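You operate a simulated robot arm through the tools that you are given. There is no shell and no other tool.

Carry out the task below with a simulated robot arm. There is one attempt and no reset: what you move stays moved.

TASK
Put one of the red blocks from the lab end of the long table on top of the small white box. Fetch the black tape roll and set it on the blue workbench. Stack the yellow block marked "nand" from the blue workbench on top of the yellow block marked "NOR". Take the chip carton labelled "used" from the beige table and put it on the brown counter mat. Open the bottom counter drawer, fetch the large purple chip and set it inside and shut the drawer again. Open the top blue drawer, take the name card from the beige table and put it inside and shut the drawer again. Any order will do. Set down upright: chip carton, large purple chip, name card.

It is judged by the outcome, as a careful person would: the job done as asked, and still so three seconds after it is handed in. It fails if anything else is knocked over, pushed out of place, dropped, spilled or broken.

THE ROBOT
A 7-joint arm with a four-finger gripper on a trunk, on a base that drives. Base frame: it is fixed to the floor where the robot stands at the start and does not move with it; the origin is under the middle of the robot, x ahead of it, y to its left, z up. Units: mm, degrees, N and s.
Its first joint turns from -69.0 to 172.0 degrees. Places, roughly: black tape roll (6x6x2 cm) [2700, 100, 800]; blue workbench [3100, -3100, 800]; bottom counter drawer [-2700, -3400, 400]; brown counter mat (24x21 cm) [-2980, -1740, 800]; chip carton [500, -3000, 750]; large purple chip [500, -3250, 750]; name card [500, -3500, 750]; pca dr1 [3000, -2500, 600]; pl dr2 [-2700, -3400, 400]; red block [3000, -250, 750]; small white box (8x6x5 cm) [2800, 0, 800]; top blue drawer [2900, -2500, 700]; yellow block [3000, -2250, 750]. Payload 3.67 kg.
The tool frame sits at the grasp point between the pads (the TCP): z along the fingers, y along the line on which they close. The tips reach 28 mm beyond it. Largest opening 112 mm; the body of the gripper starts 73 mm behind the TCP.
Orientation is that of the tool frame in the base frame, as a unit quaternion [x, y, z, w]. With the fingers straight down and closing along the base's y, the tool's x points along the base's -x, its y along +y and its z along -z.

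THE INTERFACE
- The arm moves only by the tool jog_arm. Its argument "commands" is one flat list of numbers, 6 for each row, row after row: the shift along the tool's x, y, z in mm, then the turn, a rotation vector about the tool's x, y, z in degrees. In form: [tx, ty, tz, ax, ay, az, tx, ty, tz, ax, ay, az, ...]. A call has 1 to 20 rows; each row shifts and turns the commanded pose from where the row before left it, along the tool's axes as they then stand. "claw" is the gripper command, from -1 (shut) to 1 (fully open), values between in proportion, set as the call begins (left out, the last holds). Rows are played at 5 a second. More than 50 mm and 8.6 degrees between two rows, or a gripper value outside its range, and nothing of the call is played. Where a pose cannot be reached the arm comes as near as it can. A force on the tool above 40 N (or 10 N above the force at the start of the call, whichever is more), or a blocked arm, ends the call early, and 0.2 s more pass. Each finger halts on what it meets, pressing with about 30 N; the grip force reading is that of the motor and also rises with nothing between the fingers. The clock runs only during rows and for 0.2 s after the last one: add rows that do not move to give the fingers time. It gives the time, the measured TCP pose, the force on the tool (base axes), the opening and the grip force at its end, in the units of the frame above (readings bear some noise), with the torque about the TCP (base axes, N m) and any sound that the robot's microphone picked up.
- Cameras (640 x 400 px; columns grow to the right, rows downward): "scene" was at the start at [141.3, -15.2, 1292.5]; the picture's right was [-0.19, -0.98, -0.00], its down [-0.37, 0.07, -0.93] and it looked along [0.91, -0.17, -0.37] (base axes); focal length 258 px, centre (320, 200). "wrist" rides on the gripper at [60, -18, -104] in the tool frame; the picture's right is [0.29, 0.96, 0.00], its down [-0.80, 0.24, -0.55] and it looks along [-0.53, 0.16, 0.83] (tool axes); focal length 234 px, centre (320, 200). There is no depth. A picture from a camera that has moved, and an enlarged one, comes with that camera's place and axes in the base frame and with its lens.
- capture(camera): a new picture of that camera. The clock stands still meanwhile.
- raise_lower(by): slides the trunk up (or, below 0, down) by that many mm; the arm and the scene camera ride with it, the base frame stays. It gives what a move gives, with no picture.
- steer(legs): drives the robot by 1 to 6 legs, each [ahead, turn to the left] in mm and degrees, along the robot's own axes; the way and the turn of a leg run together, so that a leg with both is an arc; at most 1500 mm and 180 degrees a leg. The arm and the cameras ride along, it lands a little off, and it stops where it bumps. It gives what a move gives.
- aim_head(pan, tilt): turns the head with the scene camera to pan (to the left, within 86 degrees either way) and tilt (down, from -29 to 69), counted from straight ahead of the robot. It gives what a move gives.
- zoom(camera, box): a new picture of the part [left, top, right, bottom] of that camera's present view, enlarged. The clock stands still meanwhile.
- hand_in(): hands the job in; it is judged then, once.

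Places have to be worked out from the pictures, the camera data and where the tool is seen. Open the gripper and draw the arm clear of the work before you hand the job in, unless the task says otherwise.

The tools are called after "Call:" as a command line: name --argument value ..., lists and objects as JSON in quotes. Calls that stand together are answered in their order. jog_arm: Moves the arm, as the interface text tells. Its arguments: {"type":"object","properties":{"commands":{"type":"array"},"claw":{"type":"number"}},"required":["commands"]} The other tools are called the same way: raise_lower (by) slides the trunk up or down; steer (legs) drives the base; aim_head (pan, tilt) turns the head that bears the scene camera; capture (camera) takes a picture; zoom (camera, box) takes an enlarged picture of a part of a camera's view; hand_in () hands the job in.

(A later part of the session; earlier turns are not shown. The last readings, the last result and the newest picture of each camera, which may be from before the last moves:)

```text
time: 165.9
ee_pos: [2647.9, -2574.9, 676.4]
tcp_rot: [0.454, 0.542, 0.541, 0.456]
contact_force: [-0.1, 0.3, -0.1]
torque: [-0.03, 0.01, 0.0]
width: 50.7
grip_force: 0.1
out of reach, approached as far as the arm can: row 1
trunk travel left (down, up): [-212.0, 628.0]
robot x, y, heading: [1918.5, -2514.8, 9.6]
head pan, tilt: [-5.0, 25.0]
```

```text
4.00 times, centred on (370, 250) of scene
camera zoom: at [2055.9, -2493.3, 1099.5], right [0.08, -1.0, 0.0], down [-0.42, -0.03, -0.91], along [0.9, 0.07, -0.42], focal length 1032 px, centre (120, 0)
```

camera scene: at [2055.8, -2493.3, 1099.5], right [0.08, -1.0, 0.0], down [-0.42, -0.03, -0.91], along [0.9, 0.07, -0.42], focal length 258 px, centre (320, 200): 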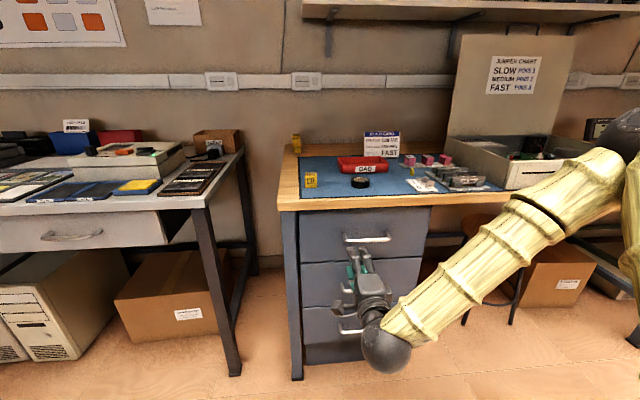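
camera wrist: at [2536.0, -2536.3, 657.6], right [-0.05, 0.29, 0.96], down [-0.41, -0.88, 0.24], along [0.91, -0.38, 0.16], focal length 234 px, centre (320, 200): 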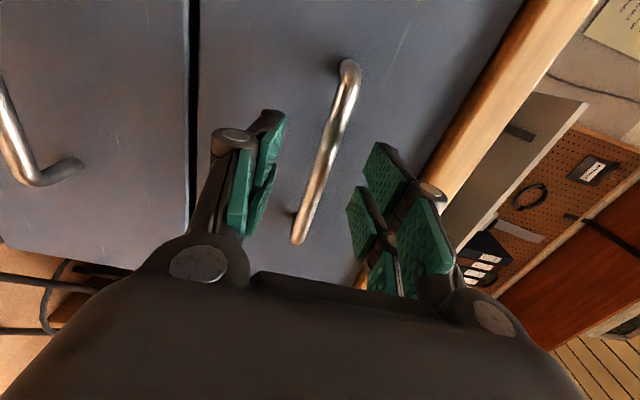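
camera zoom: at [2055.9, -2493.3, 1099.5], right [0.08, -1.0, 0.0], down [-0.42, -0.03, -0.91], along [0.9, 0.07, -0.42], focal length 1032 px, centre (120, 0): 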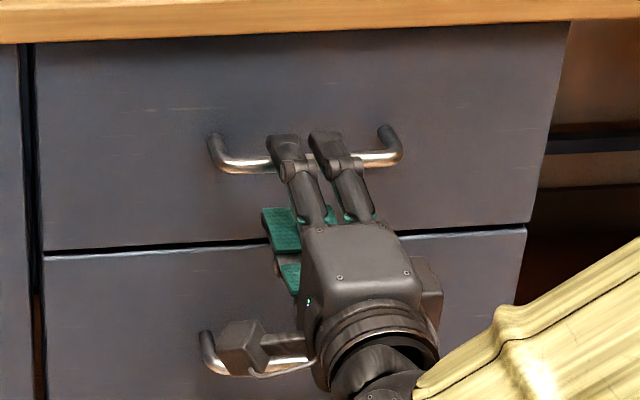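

Bar now about 55 mm ahead and nearly level. I shift 15 mm right and advance 45 mm.

Call:
jog_arm --commands '[-15, 3, 0, 0, 0, 0, 0, 0, 15, 0, 0, 0, 0, 0, 15, 0, 0, 0, 0, 0, 15, 0, 0, 0, 0, 0, 0, 0, 0, 0]'

Call:
capture --camera "wrist"

Call:
zoom --camera "scene" --box '[290, 200, 450, 300]'

```text
time: 167.1
ee_pos: [2695.5, -2582.6, 679.1]
tcp_rot: [0.453, 0.543, 0.54, 0.455]
contact_force: [0.4, -1.0, -0.3]
torque: [-0.03, -0.04, 0.02]
width: 50.3
grip_force: 0.0
trunk travel left (down, up): [-212.0, 628.0]
robot x, y, heading: [1916.6, -2512.1, 9.8]
head pan, tilt: [-5.0, 25.0]
```

```text
taken
camera wrist: at [2582.6, -2542.8, 660.4], right [-0.05, 0.29, 0.96], down [-0.41, -0.88, 0.24], along [0.91, -0.38, 0.16], focal length 234 px, centre (320, 200)
```

wrist: 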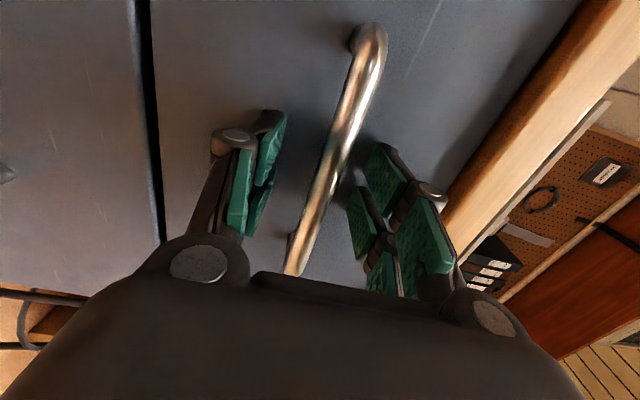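

```text
4.00 times, centred on (370, 250) of scene
camera zoom: at [2055.9, -2493.4, 1099.5], right [0.08, -1.0, 0.0], down [-0.42, -0.03, -0.91], along [0.9, 0.07, -0.42], focal length 1032 px, centre (120, 0)
```

zoom: 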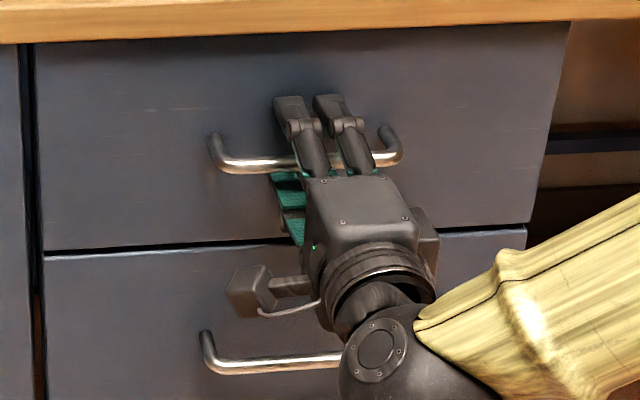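

The bar now runs right through the grasp point between the pads. I close on it.

Call:
jog_arm --commands '[0, 0, 0, 0, 0, 0, 0, 0, 0, 0, 0, 0, 0, 0, 0, 0, 0, 0]' --claw -1

Call:
capture --camera "wrist"

```text
time: 167.9
ee_pos: [2694.9, -2583.5, 679.4]
tcp_rot: [0.453, 0.544, 0.54, 0.455]
contact_force: [0.2, 1.1, -0.5]
torque: [1.13, 0.18, -0.17]
width: 10.5
grip_force: 44.9
trunk travel left (down, up): [-212.0, 628.0]
robot x, y, heading: [1915.1, -2512.9, 9.7]
head pan, tilt: [-5.0, 25.0]
```

```text
taken
camera wrist: at [2582.5, -2542.8, 660.5], right [-0.05, 0.29, 0.96], down [-0.41, -0.88, 0.24], along [0.91, -0.38, 0.16], focal length 234 px, centre (320, 200)
```

wrist: 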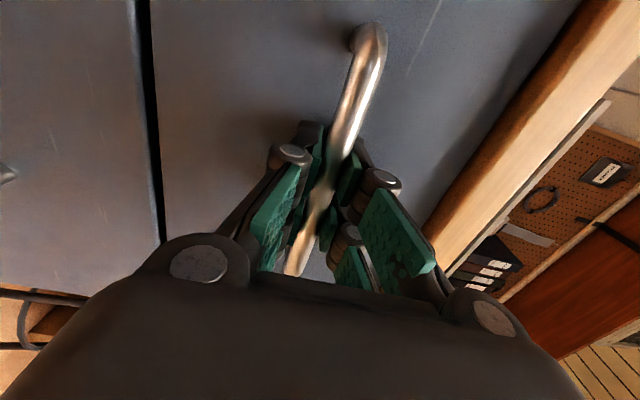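

Bar gripped (10.5 mm). I pull the drawer open by driving straight back, first 100 mm.

Call:
steer --legs '[[-100, 0]]'

Call:
capture --camera "scene"

```text
time: 169.1
ee_pos: [2596.9, -2599.8, 678.9]
tcp_rot: [0.453, 0.543, 0.54, 0.456]
contact_force: [-0.6, 1.0, -1.6]
torque: [1.13, 0.21, 0.02]
width: 10.5
grip_force: 45.5
trunk travel left (down, up): [-212.0, 628.0]
robot x, y, heading: [1813.3, -2527.7, 9.9]
head pan, tilt: [-5.0, 25.0]
```

```text
taken
camera scene: at [1957.0, -2510.4, 1099.5], right [0.08, -1.0, 0.0], down [-0.42, -0.03, -0.91], along [0.9, 0.07, -0.42], focal length 258 px, centre (320, 200)
```

scene: 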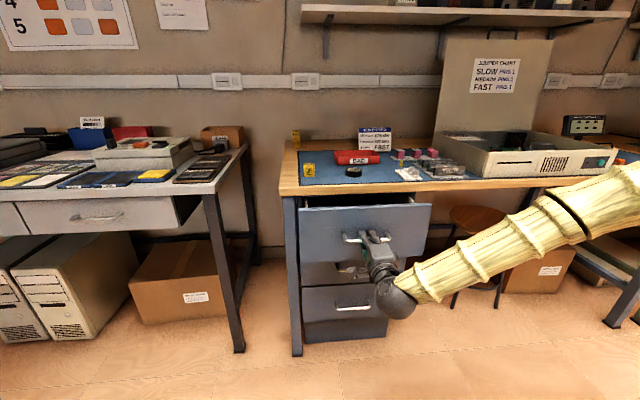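

The drawer slides open. I pull another 150 mm.

Call:
steer --legs '[[-150, 0]]'

Call:
capture --camera "scene"

```text
time: 170.4
ee_pos: [2446.2, -2626.0, 679.0]
tcp_rot: [0.454, 0.543, 0.54, 0.456]
contact_force: [-1.1, 1.9, -1.1]
torque: [1.09, 0.23, -0.08]
width: 10.3
grip_force: 44.6
trunk travel left (down, up): [-212.0, 628.0]
robot x, y, heading: [1667.8, -2552.2, 9.6]
head pan, tilt: [-5.0, 25.0]
```

```text
taken
camera scene: at [1807.9, -2536.0, 1099.5], right [0.08, -1.0, 0.0], down [-0.42, -0.03, -0.91], along [0.9, 0.07, -0.42], focal length 258 px, centre (320, 200)
```

scene: 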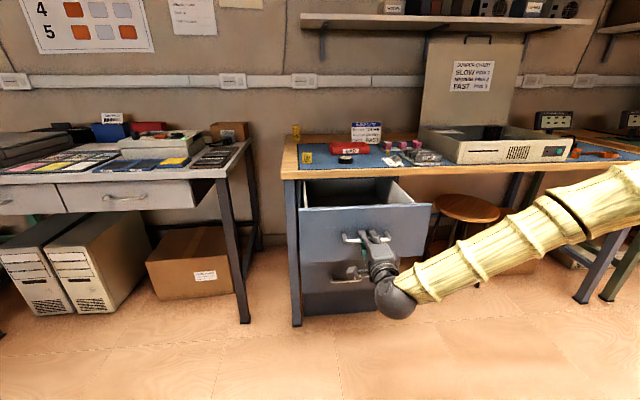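

Open by 250 mm, enough. I open the fingers and back straight off the handle.

Call:
jog_arm --commands '[0, 0, 0, 0, 0, 0, 0, 0, 0, 0, 0, 0]' --claw -0.1

Call:
steer --legs '[[-250, 0]]'

Call:
capture --camera "scene"

```text
time: 171.0
ee_pos: [2446.0, -2626.4, 678.9]
tcp_rot: [0.454, 0.544, 0.539, 0.455]
contact_force: [-1.1, -0.2, 0.4]
torque: [-0.02, 0.0, -0.03]
width: 50.2
grip_force: 0.1
trunk travel left (down, up): [-212.0, 628.0]
robot x, y, heading: [1664.9, -2554.8, 9.7]
head pan, tilt: [-5.0, 25.0]
```

```text
time: 172.9
ee_pos: [2198.2, -2670.3, 678.1]
tcp_rot: [0.454, 0.543, 0.539, 0.456]
contact_force: [0.5, -0.5, -0.9]
torque: [-0.02, 0.04, 0.01]
width: 50.4
grip_force: 0.0
trunk travel left (down, up): [-212.0, 628.0]
robot x, y, heading: [1413.6, -2595.6, 9.5]
head pan, tilt: [-5.0, 25.0]
```

```text
taken
camera scene: at [1558.7, -2578.3, 1099.5], right [0.08, -1.0, 0.0], down [-0.42, -0.03, -0.91], along [0.9, 0.07, -0.42], focal length 258 px, centre (320, 200)
```

scene: 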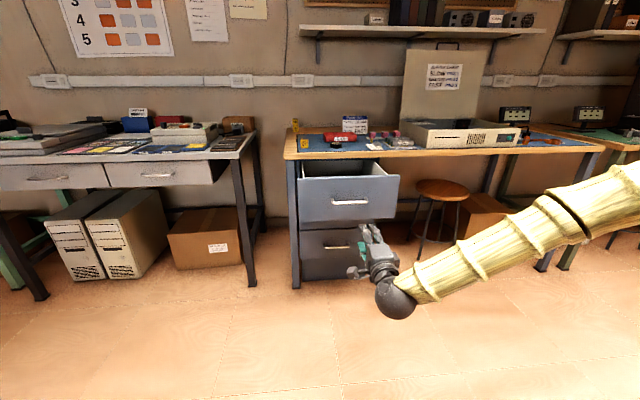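

The drawer is open. I raise the trunk again and bring the tool back to pointing down before going to the beige table.

Call:
raise_lower --by 388

Call:
jog_arm --commands '[0, 0, 0, 0, 0, -8.5, 0, 0, 0, 0, 0, -8.5, 0, 0, 0, 0, 0, -8.5, 0, 0, 0, 0, 0, -8.5, 0, 0, 0, 0, 0, -8.5, 0, 0, 0, 0, 0, -8.5, 0, 0, 0, 0, 0, -8.5, 0, 0, 0, 0, 0, -8.5, 0, 0, 0, 0, 0, -8.5, 0, 0, 0, 0, 0, -8.5, 0, 0, 0, 0, 0, -5, 0, 0, 0, 0, 0, 0]'

Call:
jog_arm --commands '[0, 0, -20, 0, 8.5, 0, 0, 0, -20, 0, 8.5, 0, 0, 0, -20, 0, 8.5, 0, 0, 0, -20, 0, 8.5, 0, 0, 0, -20, 0, 8.5, 0, 0, 0, 0, 0, 8.5, 0, 0, 0, 0, 0, 8.5, 0, 0, 0, 0, 0, 8.5, 0, 0, 0, 0, 0, 8.5, 0, 0, 0, 0, 0, 8.5, 0, 0, 0, 0, 0, 5, 0, 0, 0, 0, 0, 0, 0]'

Call:
aim_head --pan -86 --tilt 20

Call:
capture --camera "scene"

```text
time: 176.6
ee_pos: [2197.2, -2669.8, 1067.2]
tcp_rot: [0.454, 0.542, 0.54, 0.456]
contact_force: [0.7, 0.3, -0.6]
torque: [-0.01, -0.05, 0.01]
width: 50.3
grip_force: 0.0
trunk travel left (down, up): [-600.0, 240.0]
robot x, y, heading: [1415.4, -2596.3, 9.6]
head pan, tilt: [-5.0, 25.0]
```

```text
time: 179.2
ee_pos: [2197.3, -2669.4, 1066.4]
tcp_rot: [-0.064, 0.705, 0.059, 0.704]
contact_force: [-0.6, -0.1, -0.6]
torque: [0.03, -0.01, 0.0]
width: 50.5
grip_force: 0.0
trunk travel left (down, up): [-600.0, 240.0]
robot x, y, heading: [1418.1, -2595.2, 9.3]
head pan, tilt: [-5.0, 25.0]
```

```text
time: 181.8
ee_pos: [2106.2, -2684.9, 1096.5]
tcp_rot: [-0.087, 0.996, -0.002, 0.0]
contact_force: [0.1, 0.0, -0.7]
torque: [0.04, -0.01, 0.01]
width: 50.5
grip_force: 0.1
trunk travel left (down, up): [-600.0, 240.0]
robot x, y, heading: [1419.5, -2595.9, 9.5]
head pan, tilt: [-5.0, 25.0]
```

```text
time: 183.3
ee_pos: [2104.9, -2685.5, 1095.6]
tcp_rot: [-0.087, 0.996, -0.003, -0.001]
contact_force: [0.6, -0.3, -1.0]
torque: [-0.01, -0.01, 0.0]
width: 50.6
grip_force: 0.0
trunk travel left (down, up): [-600.0, 240.0]
robot x, y, heading: [1417.6, -2596.2, 9.6]
head pan, tilt: [-85.9, 20.0]
```

```text
taken
camera scene: at [1488.8, -2676.1, 1495.6], right [-0.97, -0.24, 0.0], down [-0.08, 0.33, -0.94], along [0.22, -0.91, -0.34], focal length 258 px, centre (320, 200)
```

scene: 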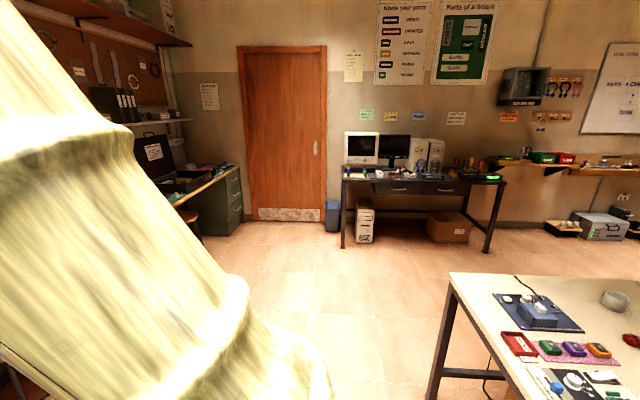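

The beige table lies to my right/behind, its far corner near (1140,-3775). I turn to face −y and look with the head panned right.

Call:
steer --legs '[[0, -100]]'

Call:
aim_head --pan -50 --tilt 32

Call:
capture --camera "scene"

Call:
aim_head --pan -20 --tilt 32

Call:
capture --camera "scene"

```text
time: 187.9
ee_pos: [1215.4, -3259.4, 1095.4]
tcp_rot: [0.704, 0.71, -0.001, -0.002]
contact_force: [-0.8, -0.2, 0.2]
torque: [0.03, -0.01, 0.0]
width: 50.7
grip_force: 0.0
trunk travel left (down, up): [-600.0, 240.0]
robot x, y, heading: [1414.5, -2595.2, -89.9]
head pan, tilt: [-85.9, 20.0]
```

```text
time: 188.9
ee_pos: [1215.8, -3260.2, 1096.1]
tcp_rot: [0.705, 0.709, -0.001, -0.003]
contact_force: [1.0, 0.2, 0.0]
torque: [0.02, -0.04, -0.02]
width: 50.2
grip_force: 0.1
trunk travel left (down, up): [-600.0, 240.0]
robot x, y, heading: [1414.7, -2594.7, -89.9]
head pan, tilt: [-50.0, 32.0]
```

```text
taken
camera scene: at [1348.2, -2701.4, 1476.4], right [-0.64, 0.77, 0.0], down [0.41, 0.34, -0.85], along [-0.65, -0.55, -0.53], focal length 258 px, centre (320, 200)
```

scene: 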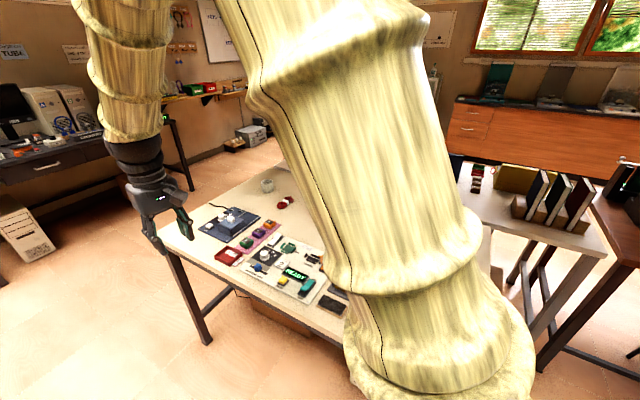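

```text
time: 189.9
ee_pos: [1214.9, -3260.1, 1095.2]
tcp_rot: [0.705, 0.709, -0.002, -0.003]
contact_force: [0.9, 0.5, -0.3]
torque: [-0.01, 0.0, 0.0]
width: 50.3
grip_force: 0.0
trunk travel left (down, up): [-600.0, 240.0]
robot x, y, heading: [1415.7, -2597.5, -90.0]
head pan, tilt: [-20.0, 32.0]
```

```text
taken
camera scene: at [1386.2, -2728.0, 1476.4], right [-0.94, 0.34, 0.0], down [0.18, 0.5, -0.85], along [-0.29, -0.8, -0.53], focal length 258 px, centre (320, 200)
```

scene: 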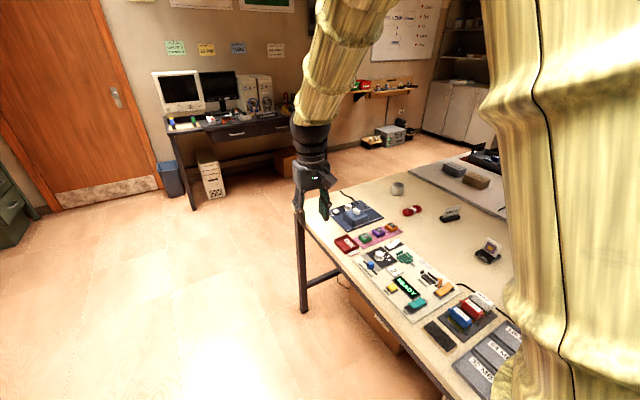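

The beige table's right edge runs x≈1000–1110. I go around to face it from the +x side at about (1520,-3340).

Call:
steer --legs '[[0, 8], [750, 0], [0, -98]]'

Call:
aim_head --pan 0 --tilt 35

Call:
capture --camera "scene"

Call:
aim_head --pan -30 --tilt 35

Call:
capture --camera "scene"

```text
time: 198.7
ee_pos: [858.8, -3127.4, 1095.5]
tcp_rot: [1.0, 0.001, 0.001, -0.003]
contact_force: [0.2, 0.7, -0.1]
torque: [-0.01, -0.02, 0.0]
width: 50.4
grip_force: 0.0
trunk travel left (down, up): [-600.0, 240.0]
robot x, y, heading: [1524.2, -3333.9, 179.8]
head pan, tilt: [-20.0, 32.0]
```

```text
time: 199.5
ee_pos: [858.6, -3128.8, 1095.4]
tcp_rot: [1.0, 0.001, 0.0, -0.003]
contact_force: [0.7, 0.3, -0.2]
torque: [0.0, 0.0, 0.0]
width: 50.4
grip_force: 0.1
trunk travel left (down, up): [-600.0, 240.0]
robot x, y, heading: [1520.8, -3335.5, 180.0]
head pan, tilt: [0.0, 35.0]
```

```text
taken
camera scene: at [1383.4, -3329.4, 1471.8], right [0.0, 1.0, 0.0], down [0.57, 0.0, -0.82], along [-0.82, 0.0, -0.57], focal length 258 px, centre (320, 200)
```

scene: 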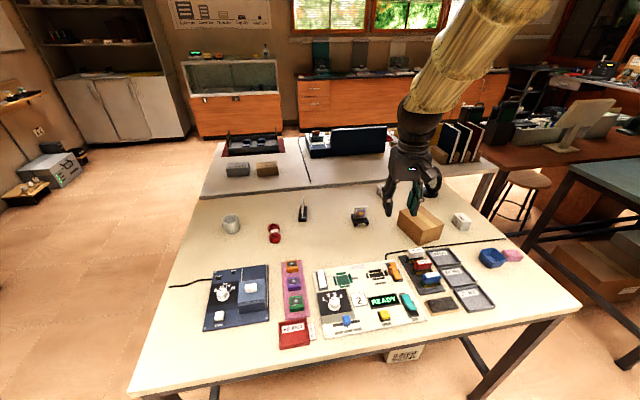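

```text
time: 200.5
ee_pos: [858.0, -3128.0, 1094.7]
tcp_rot: [1.0, 0.001, 0.002, -0.002]
contact_force: [0.5, 0.2, 0.0]
torque: [0.03, 0.04, -0.04]
width: 50.6
grip_force: 0.0
trunk travel left (down, up): [-600.0, 240.0]
robot x, y, heading: [1521.7, -3331.0, 179.5]
head pan, tilt: [-30.0, 35.0]
```

```text
taken
camera scene: at [1395.3, -3285.5, 1471.7], right [0.5, 0.86, 0.0], down [0.5, -0.29, -0.82], along [-0.71, 0.41, -0.57], focal length 258 px, centre (320, 200)
```

scene: 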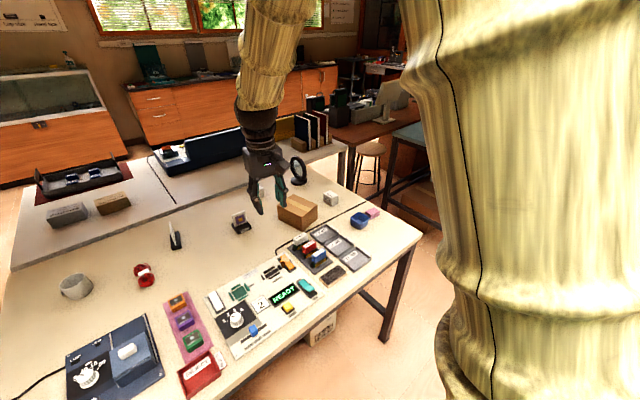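

I zoom on the objects on the beige table to find the name card, purple chip and "used" carton.

Call:
aim_head --pan 0 --tilt 35

Call:
zoom --camera "scene" --box '[200, 180, 400, 305]'

Call:
zoom --camera "scene" --box '[270, 190, 390, 265]'

Call:
zoom --camera "scene" --box '[360, 175, 520, 275]'

Call:
zoom --camera "scene" --box '[200, 120, 400, 200]'

Call:
zoom --camera "scene" --box '[250, 250, 450, 375]'

```text
time: 201.4
ee_pos: [859.0, -3127.9, 1095.2]
tcp_rot: [1.0, 0.001, 0.0, -0.002]
contact_force: [1.1, -0.1, -0.2]
torque: [0.02, -0.01, 0.01]
width: 50.4
grip_force: 0.0
trunk travel left (down, up): [-600.0, 240.0]
robot x, y, heading: [1520.9, -3332.7, 180.0]
head pan, tilt: [0.0, 35.0]
```

```text
3.20 times, centred on (300, 242) of scene
camera zoom: at [1383.4, -3329.4, 1471.8], right [0.0, 1.0, 0.0], down [0.57, 0.0, -0.82], along [-0.82, 0.0, -0.57], focal length 825 px, centre (384, 64)
```

zoom: 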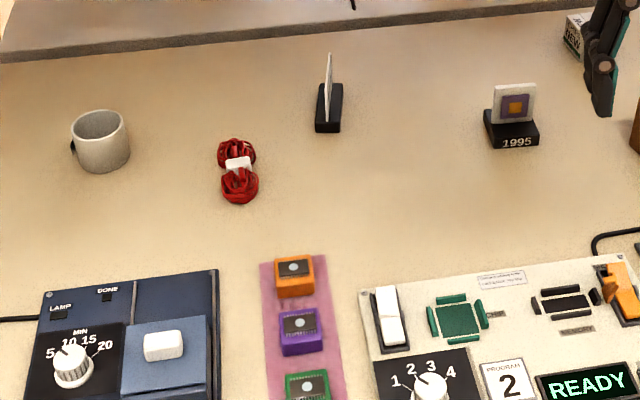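

```text
5.33 times, centred on (330, 228) of scene
camera zoom: at [1383.4, -3329.4, 1471.8], right [0.0, 1.0, 0.0], down [0.57, 0.0, -0.82], along [-0.82, 0.0, -0.57], focal length 1375 px, centre (267, 53)
```

zoom: 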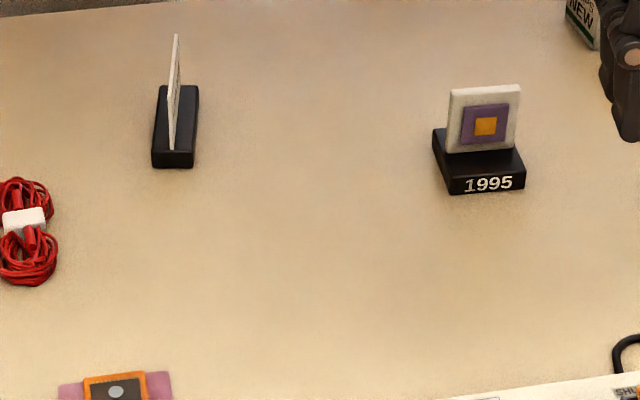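

```text
4.00 times, centred on (440, 225) of scene
camera zoom: at [1383.4, -3329.4, 1471.8], right [0.0, 1.0, 0.0], down [0.57, 0.0, -0.82], along [-0.82, 0.0, -0.57], focal length 1032 px, centre (-160, 100)
```

zoom: 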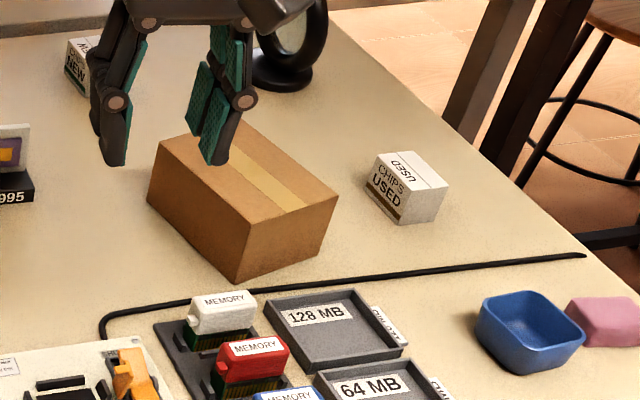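

```text
3.20 times, centred on (300, 160) of scene
camera zoom: at [1383.4, -3329.4, 1471.8], right [0.0, 1.0, 0.0], down [0.57, 0.0, -0.82], along [-0.82, 0.0, -0.57], focal length 825 px, centre (384, 328)
```

zoom: 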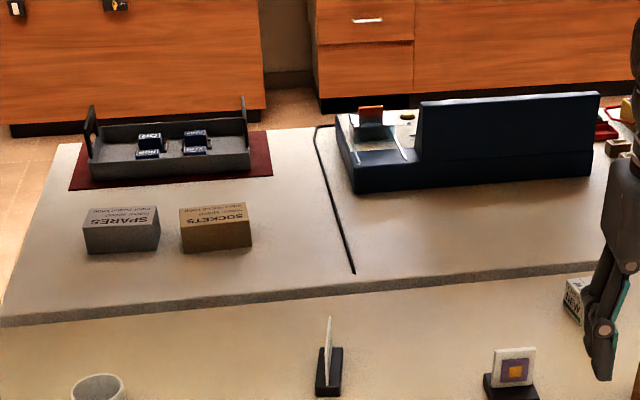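

```text
3.20 times, centred on (350, 312) of scene
camera zoom: at [1383.4, -3329.4, 1471.8], right [0.0, 1.0, 0.0], down [0.57, 0.0, -0.82], along [-0.82, 0.0, -0.57], focal length 825 px, centre (224, -160)
```

zoom: 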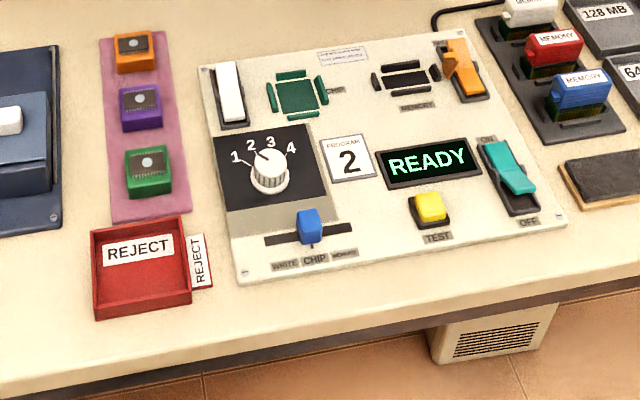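

I see the name card on a black base near (498,-3404), an "1995" stand with a purple chip near (524,-3156), a strip with orange/purple/green chips near (852,-3415), and the "USED" carton near (550,-2736). I take a closer wrist view to judge which is the large purple chip.

Call:
jog_arm --commands '[-45, 0, 0, 0, 0, 0, -45, 0, 0, 0, 0, 0, -45, 0, 0, 0, 0, 0, 0, 0, 45, 0, 0, 0, 0, 0, 45, 0, 0, 0, 0, 0, 0, 0, 0, 0]' --claw 1

Call:
capture --camera "wrist"

Call:
zoom --camera "scene" --box '[330, 200, 390, 237]'

Call:
zoom --camera "scene" --box '[270, 250, 330, 325]'

```text
time: 202.8
ee_pos: [724.3, -3126.8, 1006.7]
tcp_rot: [1.0, 0.001, 0.0, -0.002]
contact_force: [-0.2, -1.1, 0.9]
torque: [0.0, 0.06, -0.02]
width: 111.8
grip_force: 0.1
trunk travel left (down, up): [-600.0, 240.0]
robot x, y, heading: [1522.7, -3331.5, 179.9]
head pan, tilt: [0.0, 35.0]
```

```text
taken
camera wrist: at [784.4, -3110.9, 1110.4], right [0.29, -0.96, -0.01], down [-0.8, -0.24, 0.55], along [-0.53, -0.16, -0.83], focal length 234 px, centre (320, 200)
```

wrist: 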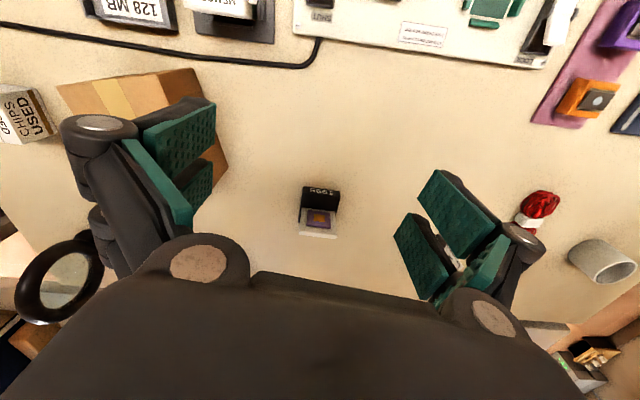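

```text
10.67 times, centred on (360, 218) of scene
camera zoom: at [1384.8, -3329.8, 1472.0], right [0.0, 1.0, 0.0], down [0.57, 0.0, -0.82], along [-0.82, 0.0, -0.57], focal length 2751 px, centre (-107, 3)
```

zoom: 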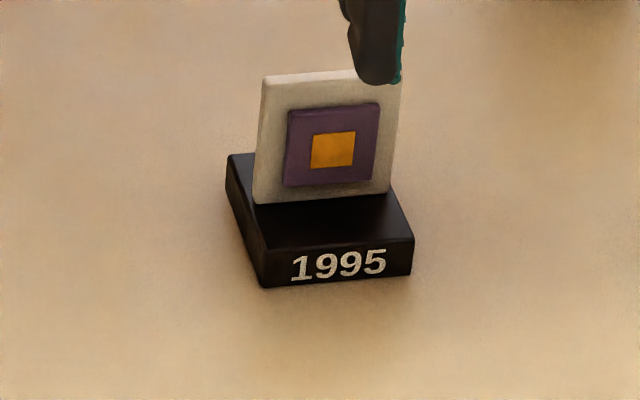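

```text
5.33 times, centred on (300, 288) of scene
camera zoom: at [1384.8, -3329.8, 1472.0], right [0.0, 1.0, 0.0], down [0.57, 0.0, -0.82], along [-0.82, 0.0, -0.57], focal length 1375 px, centre (427, -267)
```

zoom: 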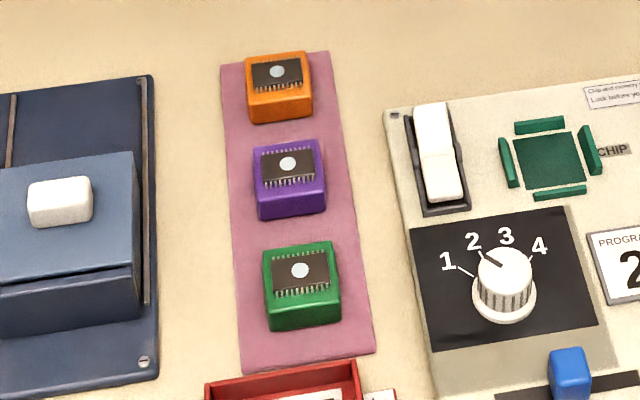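

By the listed rough places (each rounding fits), the "1995" stand near (524,-3156) is the large purple chip, not the small strip chip. I drive 75 mm closer and take the wrist over the name card at (498,-3404).

Call:
steer --legs '[[75, 0]]'

Call:
jog_arm --commands '[0, 45, 0, 0, 0, 0, 0, 45, 0, 0, 0, 0, 0, 45, 0, 0, 0, 0, 0, 45, 0, 0, 0, 0, 0, 45, 0, 0, 0, 0, 0, 45, 0, 0, 0, 0, -30, 0, 0, 0, 0, 0, 0, 0, 0, 0, 0, 0]'

Call:
capture --camera "wrist"

Call:
capture --camera "scene"

```text
time: 203.8
ee_pos: [647.2, -3126.2, 1003.8]
tcp_rot: [1.0, 0.001, 0.002, -0.003]
contact_force: [-1.2, -0.2, -0.3]
torque: [0.01, -0.06, -0.02]
width: 111.9
grip_force: 0.1
trunk travel left (down, up): [-600.0, 240.0]
robot x, y, heading: [1446.5, -3335.7, 180.1]
head pan, tilt: [0.0, 35.0]
```

```text
time: 205.7
ee_pos: [619.0, -3397.6, 1004.9]
tcp_rot: [1.0, 0.001, 0.001, -0.004]
contact_force: [0.4, -0.8, -0.4]
torque: [0.02, 0.05, 0.01]
width: 112.2
grip_force: 0.0
trunk travel left (down, up): [-600.0, 240.0]
robot x, y, heading: [1447.1, -3331.4, 180.0]
head pan, tilt: [0.0, 35.0]
```

```text
taken
camera wrist: at [679.5, -3381.4, 1108.4], right [0.29, -0.96, -0.01], down [-0.8, -0.25, 0.55], along [-0.53, -0.16, -0.83], focal length 234 px, centre (320, 200)
```

wrist: 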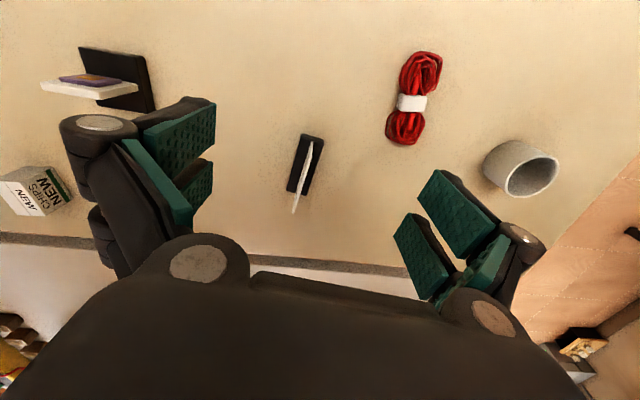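

```text
taken
camera scene: at [1309.8, -3330.2, 1472.0], right [0.0, 1.0, 0.0], down [0.57, 0.0, -0.82], along [-0.82, 0.0, -0.57], focal length 258 px, centre (320, 200)
```

scene: 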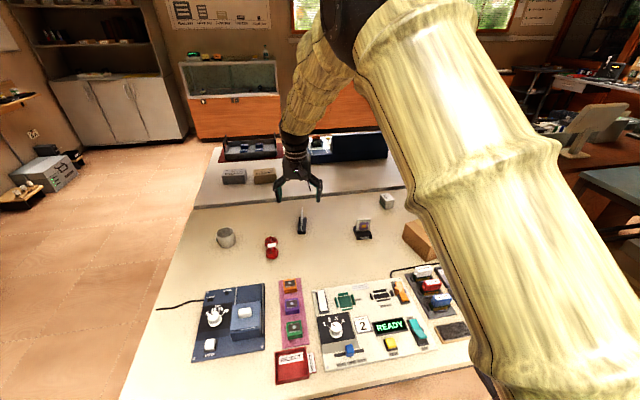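

I zoom on the name card in the wrist view.

Call:
zoom --camera "wrist" --box '[250, 120, 370, 220]'

Call:
zoom --camera "scene" --box '[280, 195, 330, 240]'

```text
4.00 times, centred on (310, 170) of wrist
camera zoom: at [679.5, -3381.4, 1108.4], right [0.29, -0.96, -0.01], down [-0.8, -0.25, 0.55], along [-0.53, -0.16, -0.83], focal length 937 px, centre (360, 320)
```

zoom: 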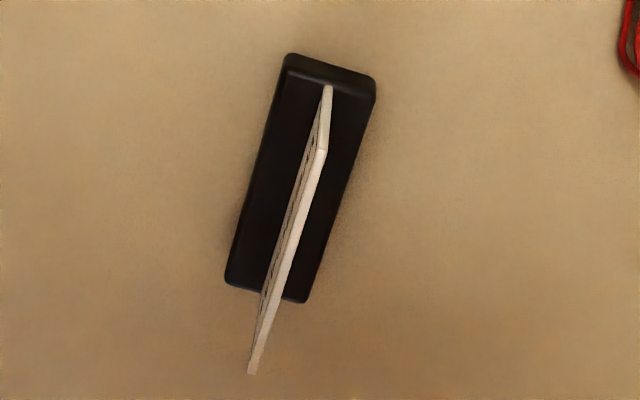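

```text
8.89 times, centred on (305, 218) of scene
camera zoom: at [1309.8, -3330.2, 1472.0], right [0.0, 1.0, 0.0], down [0.57, 0.0, -0.82], along [-0.82, 0.0, -0.57], focal length 2292 px, centre (453, 44)
```

zoom: 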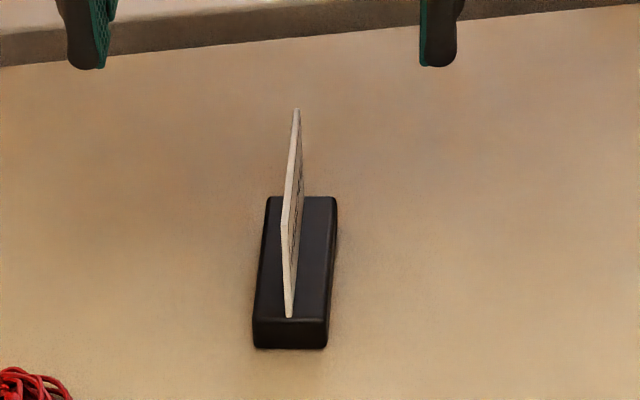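

The card stands on a 90×29 mm base, aligned with x, centre ≈(538,-3400), card top z≈864. I move over it, lower partly with a 70 mm opening, and recheck.

Call:
jog_arm --commands '[-40, 1.5, 0, 0, 0, 0, -40.5, 1.5, 0, 0, 0, 0, 0, 0, 45, 0, 0, 0, 0, 0, 45, 0, 0, 0, 0, 0, 0, 0, 0, 0]' --claw 0.25

Call:
capture --camera "wrist"

Call:
zoom --camera "scene" --box '[270, 180, 350, 240]'

```text
time: 206.8
ee_pos: [538.9, -3400.8, 914.2]
tcp_rot: [1.0, 0.001, 0.001, -0.003]
contact_force: [-0.9, -0.1, 0.4]
torque: [-0.01, 0.04, 0.01]
width: 69.9
grip_force: 0.0
trunk travel left (down, up): [-600.0, 240.0]
robot x, y, heading: [1446.1, -3332.0, 180.0]
head pan, tilt: [0.0, 35.0]
```

```text
taken
camera wrist: at [599.6, -3383.8, 1016.9], right [0.29, -0.96, -0.01], down [-0.8, -0.24, 0.55], along [-0.53, -0.16, -0.83], focal length 234 px, centre (320, 200)
```

wrist: 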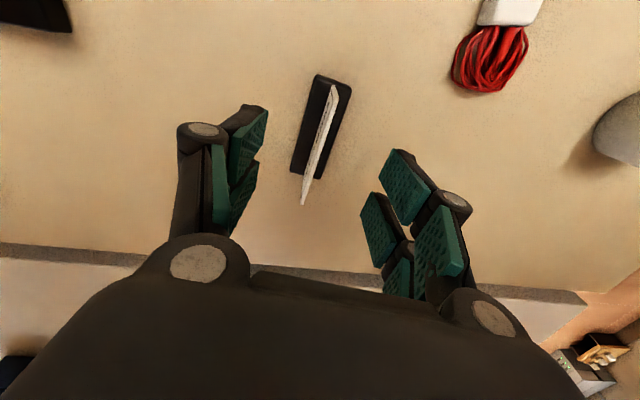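

```text
6.67 times, centred on (310, 210) of scene
camera zoom: at [1309.1, -3329.4, 1471.9], right [0.0, 1.0, 0.0], down [0.57, 0.0, -0.82], along [-0.82, 0.0, -0.57], focal length 1719 px, centre (387, 133)
```

zoom: 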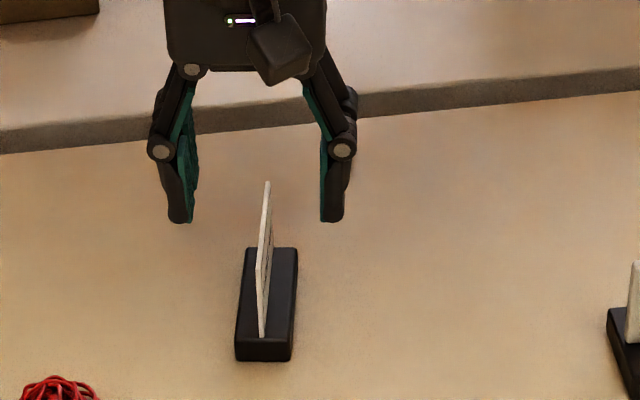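

Aligned. I lower to z≈845 and check the level of the tips against the base.

Call:
jog_arm --commands '[2, 0, 35, 0, 0, 0, 0, 0, 34, 0, 0, 0, 0, 0, 0, 0, 0, 0]'

Call:
capture --camera "wrist"

Call:
zoom --camera "scene" --box '[270, 190, 350, 250]'

```text
time: 207.7
ee_pos: [541.3, -3399.4, 842.4]
tcp_rot: [1.0, 0.0, 0.001, -0.003]
contact_force: [0.1, 0.1, 0.6]
torque: [-0.02, -0.01, 0.01]
width: 70.1
grip_force: 0.1
trunk travel left (down, up): [-600.0, 240.0]
robot x, y, heading: [1444.1, -3331.4, 179.8]
head pan, tilt: [0.0, 35.0]
```

```text
taken
camera wrist: at [601.2, -3383.2, 946.5], right [0.29, -0.96, 0.0], down [-0.8, -0.24, 0.55], along [-0.53, -0.16, -0.83], focal length 234 px, centre (320, 200)
```

wrist: 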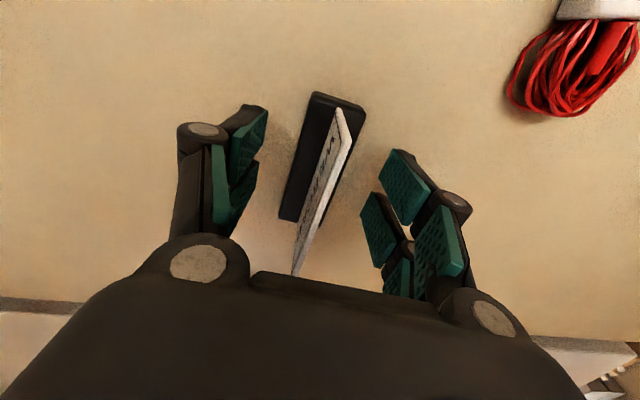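

```text
6.67 times, centred on (310, 220) of scene
camera zoom: at [1308.8, -3329.3, 1471.9], right [0.0, 1.0, 0.0], down [0.57, 0.0, -0.82], along [-0.82, 0.0, -0.57], focal length 1719 px, centre (387, 67)
```

zoom: 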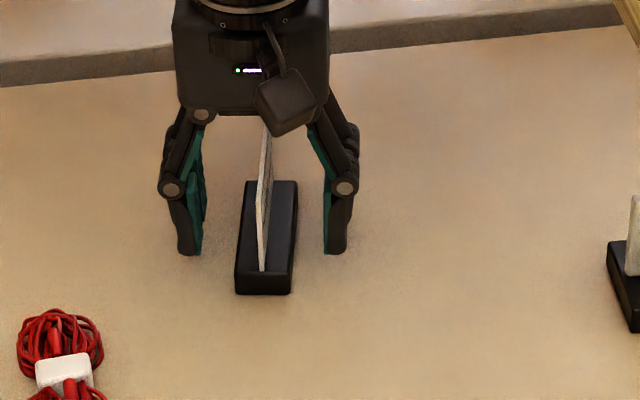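

Fingers straddle the base. I step down carefully, feeling for the table.

Call:
jog_arm --commands '[0, 0, 5, 0, 0, 0, 0, 0, 0, 0, 0, 0]'

Call:
jog_arm --commands '[0, 0, 4, 0, 0, 0, 0, 0, 0, 0, 0, 0]'

Call:
jog_arm --commands '[0, 0, 3, 0, 0, 0, 0, 0, 0, 0, 0, 0]'

Call:
zoom --camera "scene" --box '[270, 190, 350, 250]'

```text
time: 208.2
ee_pos: [540.6, -3399.5, 838.5]
tcp_rot: [1.0, 0.001, 0.0, -0.002]
contact_force: [0.7, 0.1, 0.2]
torque: [0.02, -0.03, 0.01]
width: 70.0
grip_force: 0.0
trunk travel left (down, up): [-600.0, 240.0]
robot x, y, heading: [1445.0, -3332.0, 179.7]
head pan, tilt: [0.0, 35.0]
```

```text
time: 208.8
ee_pos: [541.1, -3399.0, 834.3]
tcp_rot: [1.0, 0.001, 0.001, -0.003]
contact_force: [-0.3, 0.4, -0.5]
torque: [0.0, -0.02, -0.01]
width: 70.0
grip_force: 0.0
trunk travel left (down, up): [-600.0, 240.0]
robot x, y, heading: [1452.0, -3333.1, 179.9]
head pan, tilt: [0.0, 35.0]
```

```text
time: 209.4
ee_pos: [541.0, -3399.8, 832.0]
tcp_rot: [1.0, 0.001, 0.002, -0.003]
contact_force: [0.3, -0.5, 0.0]
torque: [0.01, -0.02, -0.01]
width: 70.0
grip_force: 0.1
trunk travel left (down, up): [-600.0, 240.0]
robot x, y, heading: [1446.3, -3333.8, 179.8]
head pan, tilt: [0.0, 35.0]
```

```text
6.67 times, centred on (310, 220) of scene
camera zoom: at [1308.2, -3329.4, 1471.8], right [0.0, 1.0, 0.0], down [0.57, 0.0, -0.82], along [-0.82, 0.0, -0.57], focal length 1719 px, centre (387, 67)
```

zoom: 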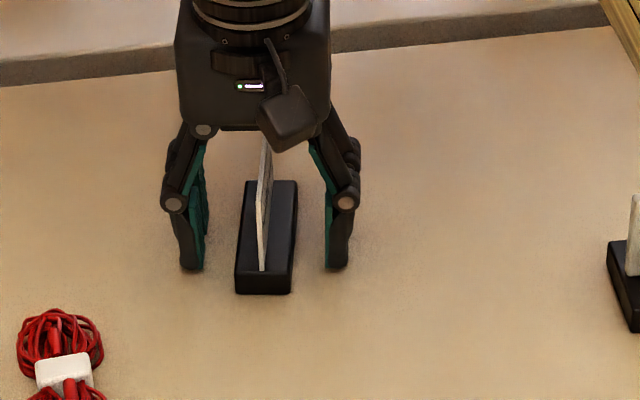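

No contact yet; two more small steps.

Call:
jog_arm --commands '[0, 0, 3, 0, 0, 0, 0, 0, 0, 0, 0, 0]'

Call:
jog_arm --commands '[0, 0, 3, 0, 0, 0, 0, 0, 0, 0, 0, 0]'

Call:
jog_arm --commands '[0, 0, 3, 0, 0, 0, 0, 0, 0, 0, 0, 0]'

Call:
capture --camera "wrist"

Call:
zoom --camera "scene" --box '[270, 190, 350, 250]'

```text
time: 210.1
ee_pos: [542.5, -3399.3, 830.3]
tcp_rot: [1.0, 0.001, 0.0, -0.003]
contact_force: [-0.2, 0.5, -0.8]
torque: [0.0, -0.01, 0.02]
width: 69.8
grip_force: 0.0
trunk travel left (down, up): [-600.0, 240.0]
robot x, y, heading: [1446.3, -3328.8, 180.1]
head pan, tilt: [0.0, 35.0]
```

```text
time: 210.7
ee_pos: [540.0, -3400.4, 826.4]
tcp_rot: [1.0, 0.002, 0.001, -0.002]
contact_force: [-0.2, 0.2, 0.4]
torque: [-0.02, 0.01, -0.01]
width: 70.1
grip_force: 0.0
trunk travel left (down, up): [-600.0, 240.0]
robot x, y, heading: [1448.8, -3333.4, 179.8]
head pan, tilt: [0.0, 35.0]
```

```text
time: 211.2
ee_pos: [540.8, -3399.2, 823.9]
tcp_rot: [1.0, 0.0, 0.001, -0.002]
contact_force: [0.2, 0.8, 1.4]
torque: [-0.04, 0.05, -0.05]
width: 70.2
grip_force: 0.1
trunk travel left (down, up): [-600.0, 240.0]
robot x, y, heading: [1444.1, -3330.2, 180.0]
head pan, tilt: [0.0, 35.0]
```

```text
taken
camera wrist: at [600.8, -3382.7, 927.6], right [0.29, -0.96, 0.0], down [-0.8, -0.24, 0.55], along [-0.53, -0.16, -0.83], focal length 234 px, centre (320, 200)
```

wrist: 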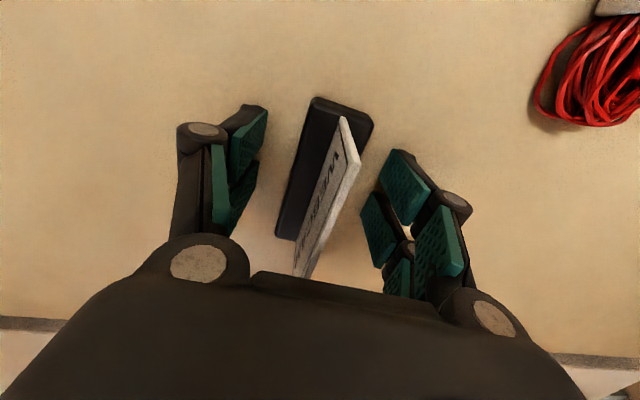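

```text
6.67 times, centred on (310, 220) of scene
camera zoom: at [1308.3, -3329.3, 1471.8], right [0.0, 1.0, 0.0], down [0.57, 0.0, -0.82], along [-0.82, 0.0, -0.57], focal length 1719 px, centre (387, 67)
```

zoom: 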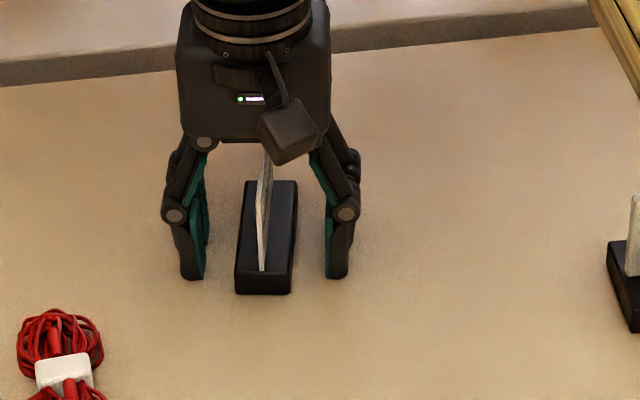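

By the image geometry the base's top is ≈797, so the table is lower (~777). I continue down.

Call:
jog_arm --commands '[0, 0, 4, 0, 0, 0, 0, 0, 0, 0, 0, 0]'

Call:
jog_arm --commands '[0, 0, 3, 0, 0, 0, 0, 0, 0, 0, 0, 0]'

Call:
jog_arm --commands '[0, 0, 3, 0, 0, 0, 0, 0, 0, 0, 0, 0]'

Call:
capture --camera "wrist"

Call:
zoom --camera "scene" --box '[270, 190, 350, 250]'

```text
time: 211.8
ee_pos: [541.6, -3400.0, 823.6]
tcp_rot: [1.0, 0.001, -0.001, -0.002]
contact_force: [1.1, -5.7, 29.3]
torque: [-0.65, -0.31, 0.02]
width: 71.0
grip_force: 16.7
trunk travel left (down, up): [-600.0, 240.0]
robot x, y, heading: [1446.7, -3330.6, 179.7]
head pan, tilt: [0.0, 35.0]
```

```text
time: 212.3
ee_pos: [539.3, -3407.0, 827.2]
tcp_rot: [1.0, 0.002, -0.005, 0.0]
contact_force: [0.7, -17.7, 36.4]
torque: [-1.13, -0.68, -0.39]
width: 32.0
grip_force: 23.3
trunk travel left (down, up): [-600.0, 240.0]
robot x, y, heading: [1447.8, -3333.7, 179.8]
head pan, tilt: [0.0, 35.0]
stopped in row 2: the force on the tool passed its limit at 45 N (the readings are from after the stop); the commanded pose is now the measured one
```

```text
time: 212.9
ee_pos: [539.8, -3397.1, 820.5]
tcp_rot: [1.0, 0.0, -0.003, -0.003]
contact_force: [2.7, 10.4, 43.8]
torque: [1.18, 0.05, -0.17]
width: 73.6
grip_force: 25.5
trunk travel left (down, up): [-600.0, 240.0]
robot x, y, heading: [1441.9, -3334.5, 179.6]
head pan, tilt: [0.0, 35.0]
```

```text
taken
camera wrist: at [600.2, -3380.5, 924.6], right [0.29, -0.96, -0.01], down [-0.79, -0.24, 0.56], along [-0.53, -0.16, -0.83], focal length 234 px, centre (320, 200)
```

wrist: 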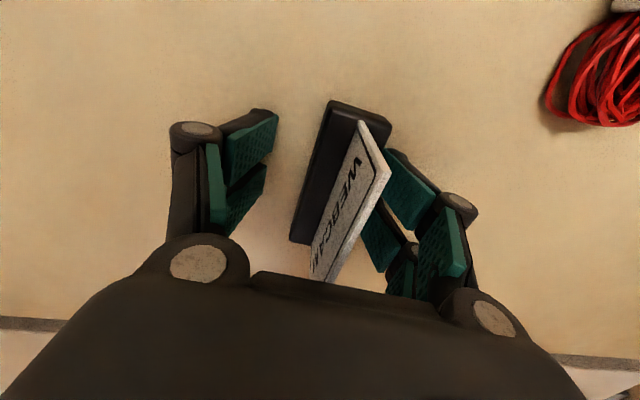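

```text
6.67 times, centred on (310, 220) of scene
camera zoom: at [1311.1, -3327.8, 1472.2], right [0.01, 1.0, 0.0], down [0.57, 0.0, -0.82], along [-0.82, 0.0, -0.57], focal length 1719 px, centre (387, 67)
```

zoom: 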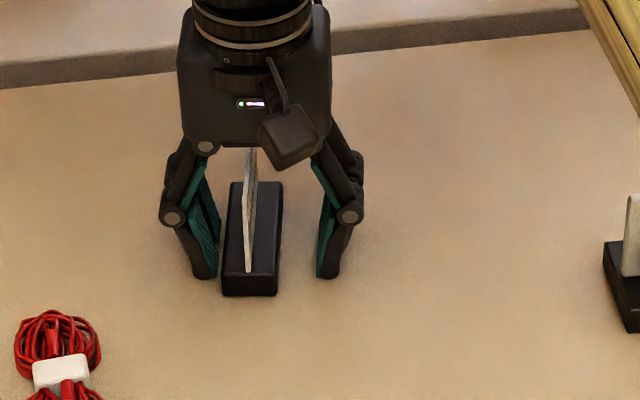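

The tips hit the table at ≈824 (I stepped too far). I rise 8 mm to relieve it and check the card.

Call:
jog_arm --commands '[0, 0, -6, 0, 0, 0, 0, 0, -4, 0, 0, 0, 0, 0, 0, 0, 0, 0]'

Call:
capture --camera "wrist"

Call:
zoom --camera "scene" --box '[270, 190, 350, 250]'

```text
time: 213.7
ee_pos: [540.0, -3399.8, 824.5]
tcp_rot: [1.0, 0.001, 0.001, -0.003]
contact_force: [-0.3, 0.8, -0.8]
torque: [0.01, -0.03, 0.02]
width: 70.0
grip_force: 0.1
trunk travel left (down, up): [-600.0, 240.0]
robot x, y, heading: [1451.5, -3332.9, 179.6]
head pan, tilt: [0.0, 35.0]
```

```text
taken
camera wrist: at [600.1, -3382.8, 928.5], right [0.29, -0.96, 0.0], down [-0.8, -0.24, 0.55], along [-0.53, -0.16, -0.83], focal length 234 px, centre (320, 200)
```

wrist: 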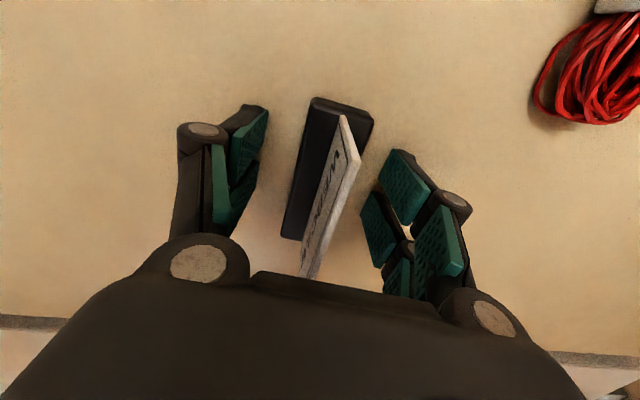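

```text
6.67 times, centred on (310, 220) of scene
camera zoom: at [1307.8, -3329.1, 1471.3], right [0.0, 1.0, 0.0], down [0.57, 0.0, -0.82], along [-0.82, 0.0, -0.57], focal length 1719 px, centre (387, 67)
```

zoom: 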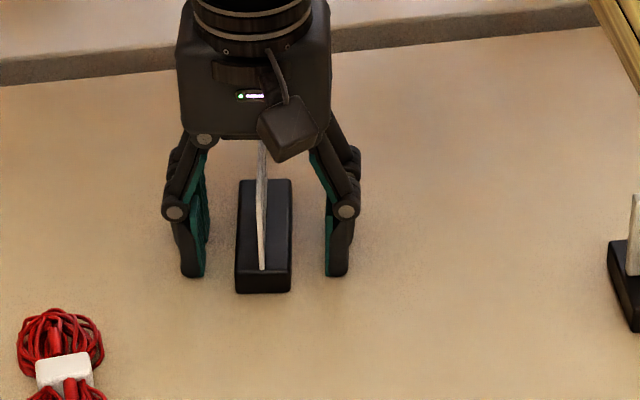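

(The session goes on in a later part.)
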